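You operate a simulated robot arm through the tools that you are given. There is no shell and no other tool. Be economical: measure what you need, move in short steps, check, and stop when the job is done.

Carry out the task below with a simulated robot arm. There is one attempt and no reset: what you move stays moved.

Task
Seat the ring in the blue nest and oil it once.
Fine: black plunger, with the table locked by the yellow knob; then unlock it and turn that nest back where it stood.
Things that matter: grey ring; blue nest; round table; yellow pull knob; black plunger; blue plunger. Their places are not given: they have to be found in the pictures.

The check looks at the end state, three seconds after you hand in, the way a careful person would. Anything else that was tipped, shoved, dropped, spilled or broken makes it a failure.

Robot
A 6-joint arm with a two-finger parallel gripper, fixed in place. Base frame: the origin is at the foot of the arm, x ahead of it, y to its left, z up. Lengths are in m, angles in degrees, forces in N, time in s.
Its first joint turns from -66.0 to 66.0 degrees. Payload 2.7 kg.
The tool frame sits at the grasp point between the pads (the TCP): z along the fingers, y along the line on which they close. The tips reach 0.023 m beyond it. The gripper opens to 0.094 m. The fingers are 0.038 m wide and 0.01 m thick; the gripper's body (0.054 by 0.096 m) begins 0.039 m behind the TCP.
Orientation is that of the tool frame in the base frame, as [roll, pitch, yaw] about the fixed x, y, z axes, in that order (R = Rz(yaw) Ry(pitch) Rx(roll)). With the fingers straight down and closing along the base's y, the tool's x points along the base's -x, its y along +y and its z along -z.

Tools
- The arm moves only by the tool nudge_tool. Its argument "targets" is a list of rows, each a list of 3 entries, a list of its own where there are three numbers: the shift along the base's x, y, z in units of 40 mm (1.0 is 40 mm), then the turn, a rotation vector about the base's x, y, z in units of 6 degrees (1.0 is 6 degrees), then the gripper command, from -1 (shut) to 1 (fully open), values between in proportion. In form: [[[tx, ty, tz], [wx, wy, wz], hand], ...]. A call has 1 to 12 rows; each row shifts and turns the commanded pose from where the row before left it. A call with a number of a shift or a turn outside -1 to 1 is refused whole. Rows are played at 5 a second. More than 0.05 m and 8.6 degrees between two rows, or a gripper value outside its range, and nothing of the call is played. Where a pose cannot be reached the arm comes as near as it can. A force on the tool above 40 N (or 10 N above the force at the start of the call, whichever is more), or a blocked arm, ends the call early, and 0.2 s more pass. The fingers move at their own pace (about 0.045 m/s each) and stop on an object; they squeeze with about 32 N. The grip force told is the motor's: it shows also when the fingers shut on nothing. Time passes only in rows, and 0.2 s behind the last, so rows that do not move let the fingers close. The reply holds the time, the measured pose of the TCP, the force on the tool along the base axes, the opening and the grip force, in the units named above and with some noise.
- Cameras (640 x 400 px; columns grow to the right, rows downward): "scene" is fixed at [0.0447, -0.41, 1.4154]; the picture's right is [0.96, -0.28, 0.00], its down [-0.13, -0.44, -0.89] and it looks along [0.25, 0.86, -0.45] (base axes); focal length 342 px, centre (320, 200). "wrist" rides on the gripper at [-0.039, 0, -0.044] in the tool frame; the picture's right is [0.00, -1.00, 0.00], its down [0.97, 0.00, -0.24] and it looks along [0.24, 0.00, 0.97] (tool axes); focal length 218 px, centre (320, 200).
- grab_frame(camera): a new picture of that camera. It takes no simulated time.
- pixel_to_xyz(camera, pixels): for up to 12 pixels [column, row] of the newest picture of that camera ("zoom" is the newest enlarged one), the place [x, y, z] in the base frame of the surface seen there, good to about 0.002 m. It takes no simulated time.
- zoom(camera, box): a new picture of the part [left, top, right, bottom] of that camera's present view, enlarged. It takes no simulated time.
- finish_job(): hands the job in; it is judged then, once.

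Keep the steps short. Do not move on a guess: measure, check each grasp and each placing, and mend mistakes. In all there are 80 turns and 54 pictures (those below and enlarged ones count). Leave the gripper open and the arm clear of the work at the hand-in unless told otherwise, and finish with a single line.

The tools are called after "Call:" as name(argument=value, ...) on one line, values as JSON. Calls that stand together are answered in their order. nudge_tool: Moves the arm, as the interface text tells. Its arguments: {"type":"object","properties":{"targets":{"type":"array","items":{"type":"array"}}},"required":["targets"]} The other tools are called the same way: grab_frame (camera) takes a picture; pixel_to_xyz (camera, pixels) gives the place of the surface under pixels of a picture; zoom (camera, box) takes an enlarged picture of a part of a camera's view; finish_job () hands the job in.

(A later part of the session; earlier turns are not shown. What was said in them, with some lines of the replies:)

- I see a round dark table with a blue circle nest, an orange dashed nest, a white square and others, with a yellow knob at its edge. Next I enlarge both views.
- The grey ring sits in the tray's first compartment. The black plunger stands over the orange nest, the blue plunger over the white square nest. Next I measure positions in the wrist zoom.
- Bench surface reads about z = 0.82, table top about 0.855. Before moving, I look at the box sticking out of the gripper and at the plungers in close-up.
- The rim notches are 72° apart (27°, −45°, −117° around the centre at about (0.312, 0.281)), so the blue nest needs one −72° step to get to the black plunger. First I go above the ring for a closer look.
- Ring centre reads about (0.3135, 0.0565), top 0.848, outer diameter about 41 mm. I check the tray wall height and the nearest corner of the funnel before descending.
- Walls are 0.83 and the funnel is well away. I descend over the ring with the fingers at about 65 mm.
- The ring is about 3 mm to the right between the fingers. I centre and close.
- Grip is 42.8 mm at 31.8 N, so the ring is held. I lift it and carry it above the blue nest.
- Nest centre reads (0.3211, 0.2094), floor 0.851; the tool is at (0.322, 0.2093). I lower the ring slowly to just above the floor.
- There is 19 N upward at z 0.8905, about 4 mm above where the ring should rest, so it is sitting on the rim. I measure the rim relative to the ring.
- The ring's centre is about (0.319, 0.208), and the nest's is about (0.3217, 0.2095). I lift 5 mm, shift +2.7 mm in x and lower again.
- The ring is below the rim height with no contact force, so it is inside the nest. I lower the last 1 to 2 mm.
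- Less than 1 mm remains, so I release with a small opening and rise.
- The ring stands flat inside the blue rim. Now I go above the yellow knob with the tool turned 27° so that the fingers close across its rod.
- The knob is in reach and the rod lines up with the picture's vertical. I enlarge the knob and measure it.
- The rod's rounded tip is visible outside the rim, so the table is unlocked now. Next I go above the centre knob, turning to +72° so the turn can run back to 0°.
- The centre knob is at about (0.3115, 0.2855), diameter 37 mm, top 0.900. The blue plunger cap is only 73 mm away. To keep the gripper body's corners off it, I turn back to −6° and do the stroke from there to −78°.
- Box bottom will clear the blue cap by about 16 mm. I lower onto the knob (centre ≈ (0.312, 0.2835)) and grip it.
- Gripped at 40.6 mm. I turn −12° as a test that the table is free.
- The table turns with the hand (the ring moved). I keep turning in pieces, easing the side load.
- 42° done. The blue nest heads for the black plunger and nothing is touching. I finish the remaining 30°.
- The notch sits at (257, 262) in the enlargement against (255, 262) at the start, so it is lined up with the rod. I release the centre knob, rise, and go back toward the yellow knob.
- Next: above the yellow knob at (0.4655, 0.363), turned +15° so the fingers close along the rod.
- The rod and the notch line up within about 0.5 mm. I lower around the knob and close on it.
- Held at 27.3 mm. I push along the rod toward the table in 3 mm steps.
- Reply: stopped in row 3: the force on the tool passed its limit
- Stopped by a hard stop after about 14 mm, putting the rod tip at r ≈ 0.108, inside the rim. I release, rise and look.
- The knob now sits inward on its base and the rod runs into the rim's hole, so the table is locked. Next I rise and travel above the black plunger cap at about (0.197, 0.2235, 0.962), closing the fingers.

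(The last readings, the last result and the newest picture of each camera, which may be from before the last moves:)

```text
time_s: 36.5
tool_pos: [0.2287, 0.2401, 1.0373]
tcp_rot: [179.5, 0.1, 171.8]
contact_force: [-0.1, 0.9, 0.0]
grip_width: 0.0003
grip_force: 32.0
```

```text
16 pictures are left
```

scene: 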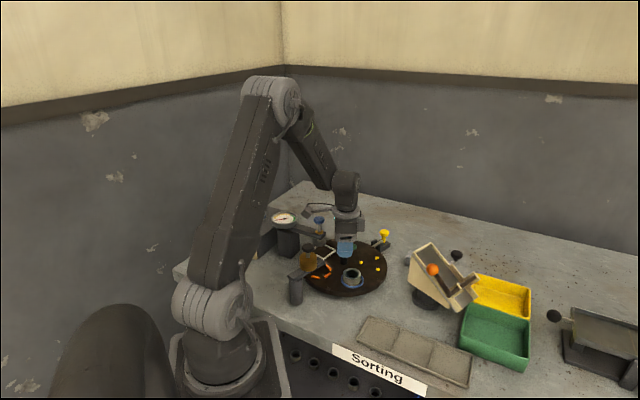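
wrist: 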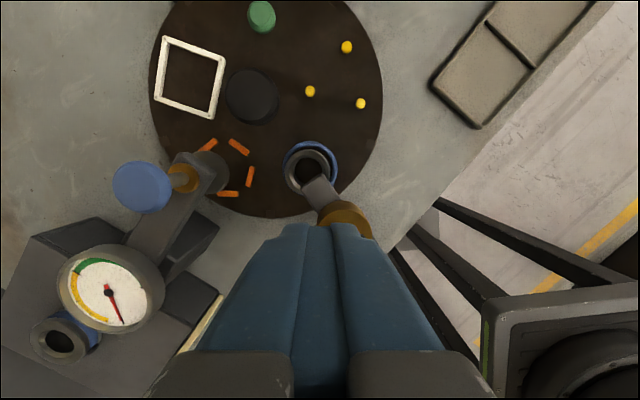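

I move right over the cap (0.199, 0.225) and down to just above it, then check from the scene camera.

Call:
nudge_tool(targets=[[[-0.4, -0.2, 0], [0, 0, 0.7], -1], [[-0.34, -0.18, 0], [0, 0, 0.6], -1], [[0, 0, -0.5], [0, 0, 0], -1], [[0, 0, -0.4], [0, 0, 0], -1], [[0, 0, 0], [0, 0, 0], -1]])

Call:
zoom(camera="scene", box=[260, 190, 372, 290])

```text
time_s: 37.8
tool_pos: [0.1982, 0.2254, 1.0002]
tcp_rot: [179.4, 0.2, 179.4]
contact_force: [1.3, -0.4, -0.1]
grip_width: 0.0
grip_force: 32.2
```

```text
4.00 times, centred on (316, 240) of scene
```

zoom: 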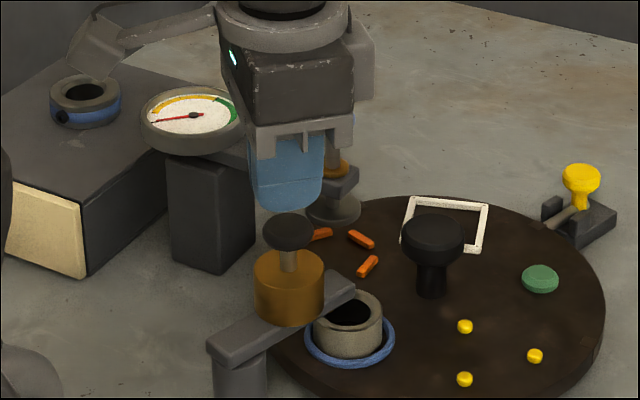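

The fingers are right above the black cap. I press it down once in small steps, until it bottoms.

Call:
nudge_tool(targets=[[[0, 0, -0.3], [0, 0, 0], -1], [[0, 0, -0.1], [0, 0, 0], -1], [[0, 0, -0.1], [0, 0, 0], -1], [[0, 0, -0.1], [0, 0, 0], -1], [[0, 0, -0.1], [0, 0, 0], -1], [[0, 0, -0.05], [0, 0, 0], -1], [[0, 0, 0], [0, 0, 0], -1]])

```text
time_s: 39.4
tool_pos: [0.1987, 0.2241, 0.9717]
tcp_rot: [179.4, 0.1, 179.6]
contact_force: [1.4, -1.7, 4.0]
grip_width: 0.0
grip_force: 31.9
```

Now at 4 N with the cap about 13 mm down, so it is moving on its spring. I continue to the stop without lifting.

Call:
nudge_tool(targets=[[[0, 0, -0.06], [0, 0, 0], -1], [[0, 0, -0.06], [0, 0, 0], -1], [[0, 0, 0], [0, 0, 0], -1]])

Call:
zoom(camera="scene", box=[280, 215, 376, 290])

```text
time_s: 40.0
tool_pos: [0.1983, 0.2237, 0.9702]
tcp_rot: [179.4, 0.1, 179.5]
contact_force: [-8.7, -7.7, 23.9]
grip_width: 0.0
grip_force: 32.1
stopped in row 3: the force on the tool passed its limit (the readings are from after the stop); the commanded pose is now the measured one
```

```text
5.33 times, centred on (328, 252) of scene
```

zoom: 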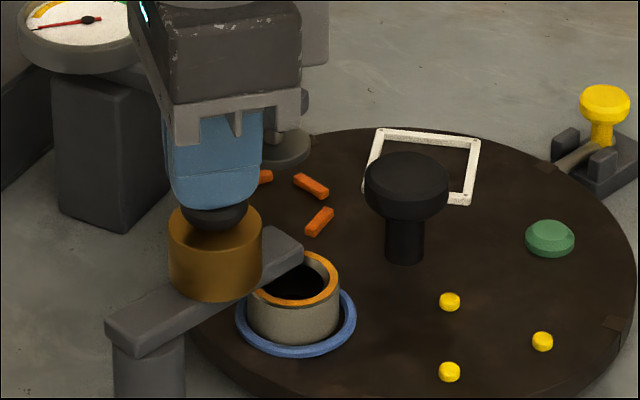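

The plunger bottomed out and the ring's top face turned amber: it's oiled. I lift straight up once and head back over the yellow knob.

Call:
nudge_tool(targets=[[[0, 0, 0.3], [0, 0, 0], -1], [[0, 0, 0.8], [0, 0, 0], -1], [[0, 0, 0.8], [0, 0, 0], -1], [[0.75, 0.38, 0], [0, 0, -1], -1], [[0.75, 0.38, 0], [0, 0, -1], -1], [[0.75, 0.38, 0], [0, 0, -1], -0.5], [[0.75, 0.38, 0], [0, 0, -1], 0.1], [[0.75, 0.38, 0], [0, 0, -1], 0.1], [[0.75, 0.38, 0], [0, 0, -1], 0.1], [[0.75, 0.38, 0], [0, 0, -1], 0.1], [[0.75, 0.38, 0], [0, 0, -1], 0.1], [[0, 0, 0], [0, 0, -1], 0.1]])

```text
time_s: 42.6
tool_pos: [0.4379, 0.3471, 1.0459]
tcp_rot: [179.4, 0.1, 125.4]
contact_force: [0.8, 0.3, 0.3]
grip_width: 0.0516
grip_force: 0.0
```

Call:
nudge_tool(targets=[[[0.2, 0.1, 0], [0, 0, -0.7], 0.1], [[0.2, 0.1, 0], [0, 0, -0.6], 0.1], [[0, 0, -0.8], [0, 0, 0], 0.1], [[0, 0, -0.8], [0, 0, 0], 0.1], [[0, 0, -0.8], [0, 0, 0], 0.1], [[0, 0, 0], [0, 0, 0], 0.1]])

Call:
grab_frame(camera="wrist")

```text
time_s: 44.0
tool_pos: [0.4564, 0.3558, 0.9476]
tcp_rot: [179.5, 0.1, 117.8]
contact_force: [-0.2, 0.4, -0.4]
grip_width: 0.0519
grip_force: 0.1
```

```text
13 pictures are left
```

wrist: 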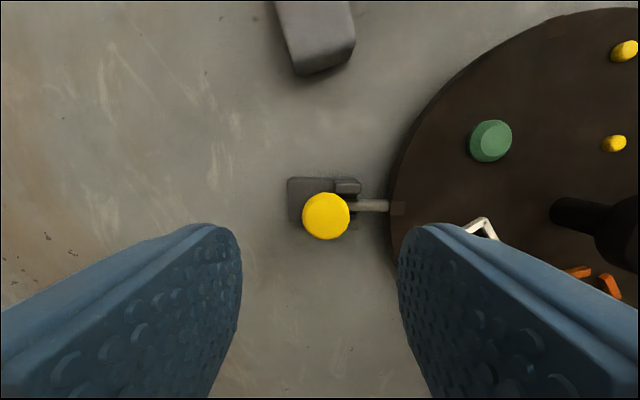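

The knob is between the fingers, about 2.5 mm toward the table. I centre, lower and grip.

Call:
nudge_tool(targets=[[[-0.055, -0.03, -0.6], [0, 0, 0], 0.1], [[0, 0, -0.6], [0, 0, 0], 0.1], [[0, 0, -0.47], [0, 0, 0], 0.1], [[0, 0, 0], [0, 0, 0], -0.2], [[0, 0, 0], [0, 0, 0], -0.4], [[0, 0, 0], [0, 0, 0], -1], [[0, 0, 0], [0, 0, 0], -1], [[0, 0, 0], [0, 0, 0], -1]])

Call:
nudge_tool(targets=[[[0.066, 0.035, 0], [0, 0, 0], -1], [[0.066, 0.035, 0], [0, 0, 0], -1], [[0.066, 0.035, 0], [0, 0, 0], -1], [[0, 0, 0], [0, 0, 0], -1]])

```text
time_s: 45.8
tool_pos: [0.4546, 0.3537, 0.881]
tcp_rot: [179.4, 0.1, 117.7]
contact_force: [8.2, 4.2, -7.2]
grip_width: 0.0272
grip_force: 45.1
```

```text
time_s: 46.8
tool_pos: [0.4608, 0.3566, 0.8818]
tcp_rot: [179.6, 0.2, 117.6]
contact_force: [1.8, -2.7, -8.9]
grip_width: 0.0272
grip_force: 44.7
```

The knob comes out with the hand (7 mm so far). I pull on to the original position at about (0.466, 0.362).

Call:
nudge_tool(targets=[[[0.066, 0.035, 0], [0, 0, 0], -1], [[0.066, 0.035, 0], [0, 0, 0], -1], [[0.02, 0.01, 0], [0, 0, 0], -1], [[0, 0, 0], [0, 0, 0], -1]])

```text
time_s: 47.8
tool_pos: [0.4677, 0.3597, 0.8796]
tcp_rot: [179.5, 0.2, 117.7]
contact_force: [3.4, -5.5, -19.0]
grip_width: 0.0272
grip_force: 45.2
```

Along the rod it is back where it began. I release, rise and check.

Call:
nudge_tool(targets=[[[0, 0, 0], [0, 0, 0], -0.2], [[0, 0, 0], [0, 0, 0], 0.1], [[0, 0, 0], [0, 0, 0], 0.1], [[0, 0, 0.5], [0, 0, 0], 0.1], [[0, 0, 1], [0, 0, 0], 0.1], [[0, 0, 1], [0, 0, 0], 0.1], [[0, 0, 0.4], [0, 0, 0], 0.1], [[0, 0, 0], [0, 0, 0], 0.1]])

Call:
zoom(camera="wrist", box=[280, 130, 440, 230])

```text
time_s: 49.6
tool_pos: [0.4668, 0.3606, 0.999]
tcp_rot: [179.4, 0.0, 117.8]
contact_force: [0.2, 0.3, 0.7]
grip_width: 0.0519
grip_force: 0.0
```

```text
4.00 times, centred on (360, 180) of wrist
```

zoom: 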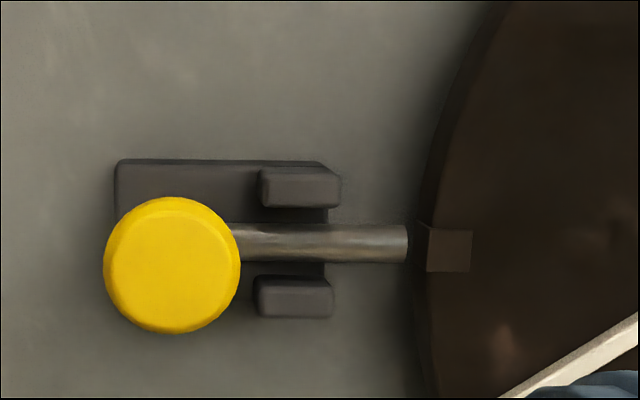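

The rod tip is clear of the rim, so the table is unlocked. I go back over the centre knob at yaw 102°, the angle where I let it go.

Call:
nudge_tool(targets=[[[-0.65, -0.325, 0], [0, 0, -0.53], 0.1], [[-0.65, -0.325, 0], [0, 0, -0.53], 0.1], [[-0.65, -0.325, 0], [0, 0, -0.53], 0.1], [[-0.65, -0.325, 0], [0, 0, -0.53], 0.1], [[-0.65, -0.325, 0], [0, 0, -0.53], 0.1], [[-0.64, -0.325, 0], [0, 0, 0], 0.1], [[0, 0, 0], [0, 0, 0], 0.1]])

```text
time_s: 51.2
tool_pos: [0.3118, 0.2834, 0.9985]
tcp_rot: [179.4, 0.1, 101.7]
contact_force: [-0.3, -0.6, -0.7]
grip_width: 0.0517
grip_force: 0.1
```

Call:
nudge_tool(targets=[[[0, -0.02, -0.8], [0, 0, 0], 0.1], [[0, 0, -0.8], [0, 0, 0], 0.1], [[0, 0, -0.55], [0, 0, 0], 0.1], [[0, 0, 0], [0, 0, 0], 0.1], [[0, 0, 0], [0, 0, 0], -0.15], [[0, 0, 0], [0, 0, 0], -1], [[0, 0, 0], [0, 0, 0], -1], [[0, 0, 0], [0, 0, 0], -1]])

```text
time_s: 53.0
tool_pos: [0.3115, 0.2826, 0.9108]
tcp_rot: [179.5, 0.2, 101.7]
contact_force: [-12.3, 0.8, -0.6]
grip_width: 0.0407
grip_force: 44.6
```

Gripped at 40.7 mm. Now I turn back by +72° in two parts.

Call:
nudge_tool(targets=[[[-0.02, 0, 0], [0, 0, 0.5], -1], [[0, 0, 0], [0, 0, 1], -1], [[0, 0, 0], [0, 0, 1], -1], [[0, 0, 0], [0, 0, 1], -1], [[0, 0, 0], [0, 0, 1], -1], [[0, 0, 0], [0, 0, 1], -1], [[0, 0, 0], [0, 0, 0.5], -1], [[0, 0, 0], [0, 0, 0], -1]])

Call:
nudge_tool(targets=[[[0, 0, 0], [0, 0, 1], -1], [[0, 0, 0], [0, 0, 1], -1], [[0, 0, 0], [0, 0, 1], -1], [[0, 0, 0], [0, 0, 1], -1], [[0, 0, 0], [0, 0, 1], -1], [[0, 0, 0], [0, 0, 1], -1], [[0, 0, 0], [0, 0, 0], -1]])

Call:
zoom(camera="scene", box=[280, 205, 408, 305])

```text
time_s: 54.8
tool_pos: [0.3112, 0.282, 0.9131]
tcp_rot: [179.3, 0.0, 138.0]
contact_force: [12.9, 7.2, -16.5]
grip_width: 0.0402
grip_force: 44.7
```

```text
time_s: 56.4
tool_pos: [0.3115, 0.2818, 0.9133]
tcp_rot: [179.2, 0.3, 173.9]
contact_force: [24.8, 0.2, 2.7]
grip_width: 0.0401
grip_force: 44.9
```

```text
4.00 times, centred on (344, 255) of scene
```

zoom: 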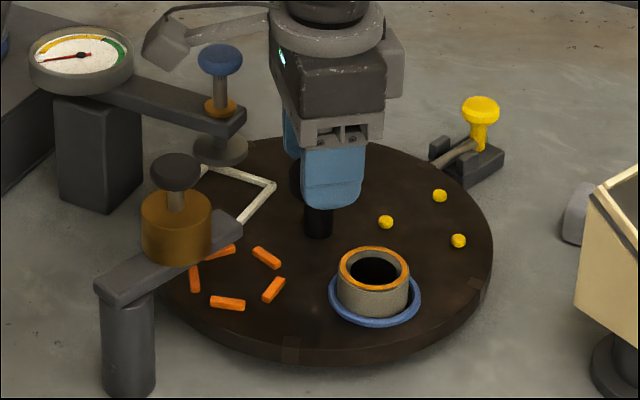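

Compared with the start picture the marks are about 1.5 enlarged pixels short (nest 328–421 against 330–422), about 0.6°. I add that, ease the side load, release and rise.

Call:
nudge_tool(targets=[[[0.03, 0, 0], [0, 0, 0.12], -1], [[0, 0, 0], [0, 0, 0], -1], [[0, 0, 0], [0, 0, 0], -0.1], [[0, 0, 0], [0, 0, 0], 0.1], [[0, 0, 0], [0, 0, 0], 0.1], [[0, 0, 0.5], [0, 0, 0], 0.1], [[0, 0, 1], [0, 0, 0], 0.1], [[0, 0, 1], [0, 0, 0], 0.1], [[0, 0, 0], [0, 0, 0], 0.1]])

Call:
zoom(camera="scene", box=[280, 205, 408, 305])

Call:
grab_frame(camera="wrist")

```text
time_s: 58.4
tool_pos: [0.3099, 0.2851, 1.0118]
tcp_rot: [179.4, 0.1, 174.5]
contact_force: [0.1, 0.1, -0.6]
grip_width: 0.0519
grip_force: 0.1
```

```text
4.00 times, centred on (344, 255) of scene
```

zoom: 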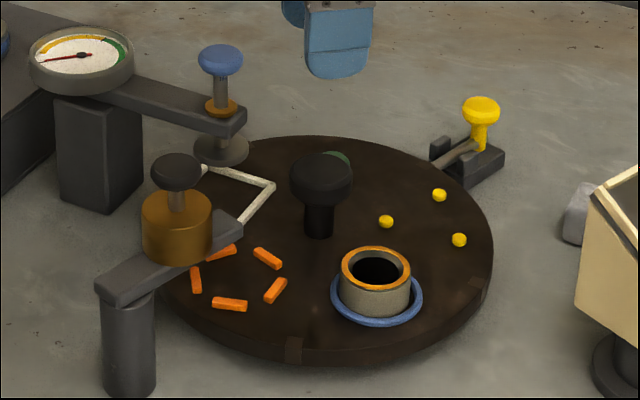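

```text
9 pictures are left
```

wrist: 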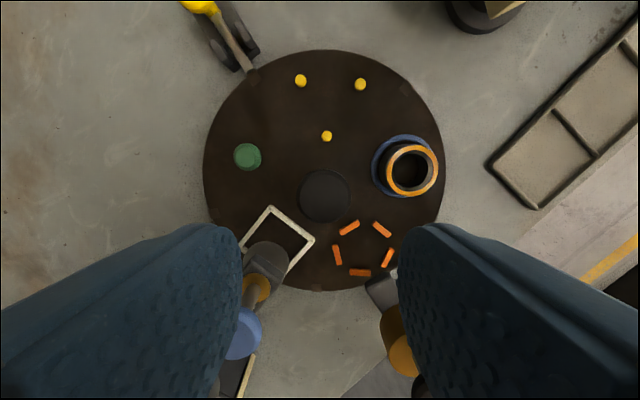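

Every mark is back at its start pixels, the ring sits in the nest with amber oil on it, the knob is out and both plungers are up. I open fully and lift clear.

Call:
nudge_tool(targets=[[[0, 0, 1], [0, 0, 0.5], 0.5], [[0, 0, 1], [0, 0, 0.5], 1], [[0, 0, 1], [0, 0, 0], 1], [[0, 0, 1], [0, 0, 0], 1], [[0, 0, 0], [0, 0, 0], 1]])

Call:
grab_frame(camera="scene")

```text
time_s: 59.6
tool_pos: [0.3105, 0.2851, 1.172]
tcp_rot: [179.4, 0.0, -179.4]
contact_force: [-1.2, -0.2, 0.1]
grip_width: 0.0939
grip_force: 0.2
```

```text
8 pictures are left
```

scene: 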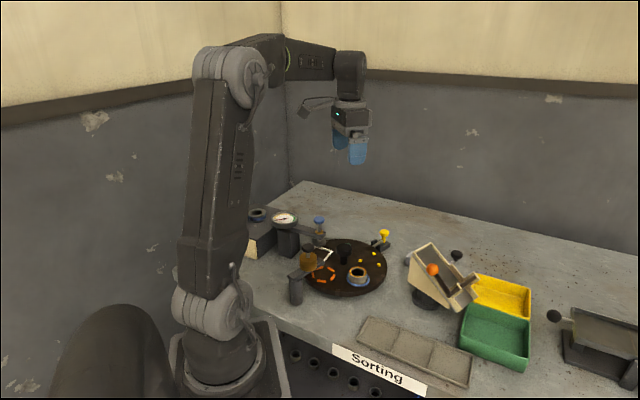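

The arm is clear, the gripper is open and nothing else was disturbed. I hand in.

Call:
finish_job()

```text
The job is handed in.
```

The ring is seated in the blue nest and oiled once with the black plunger while the table was locked; the table is now unlocked and the nest is back where it stood.
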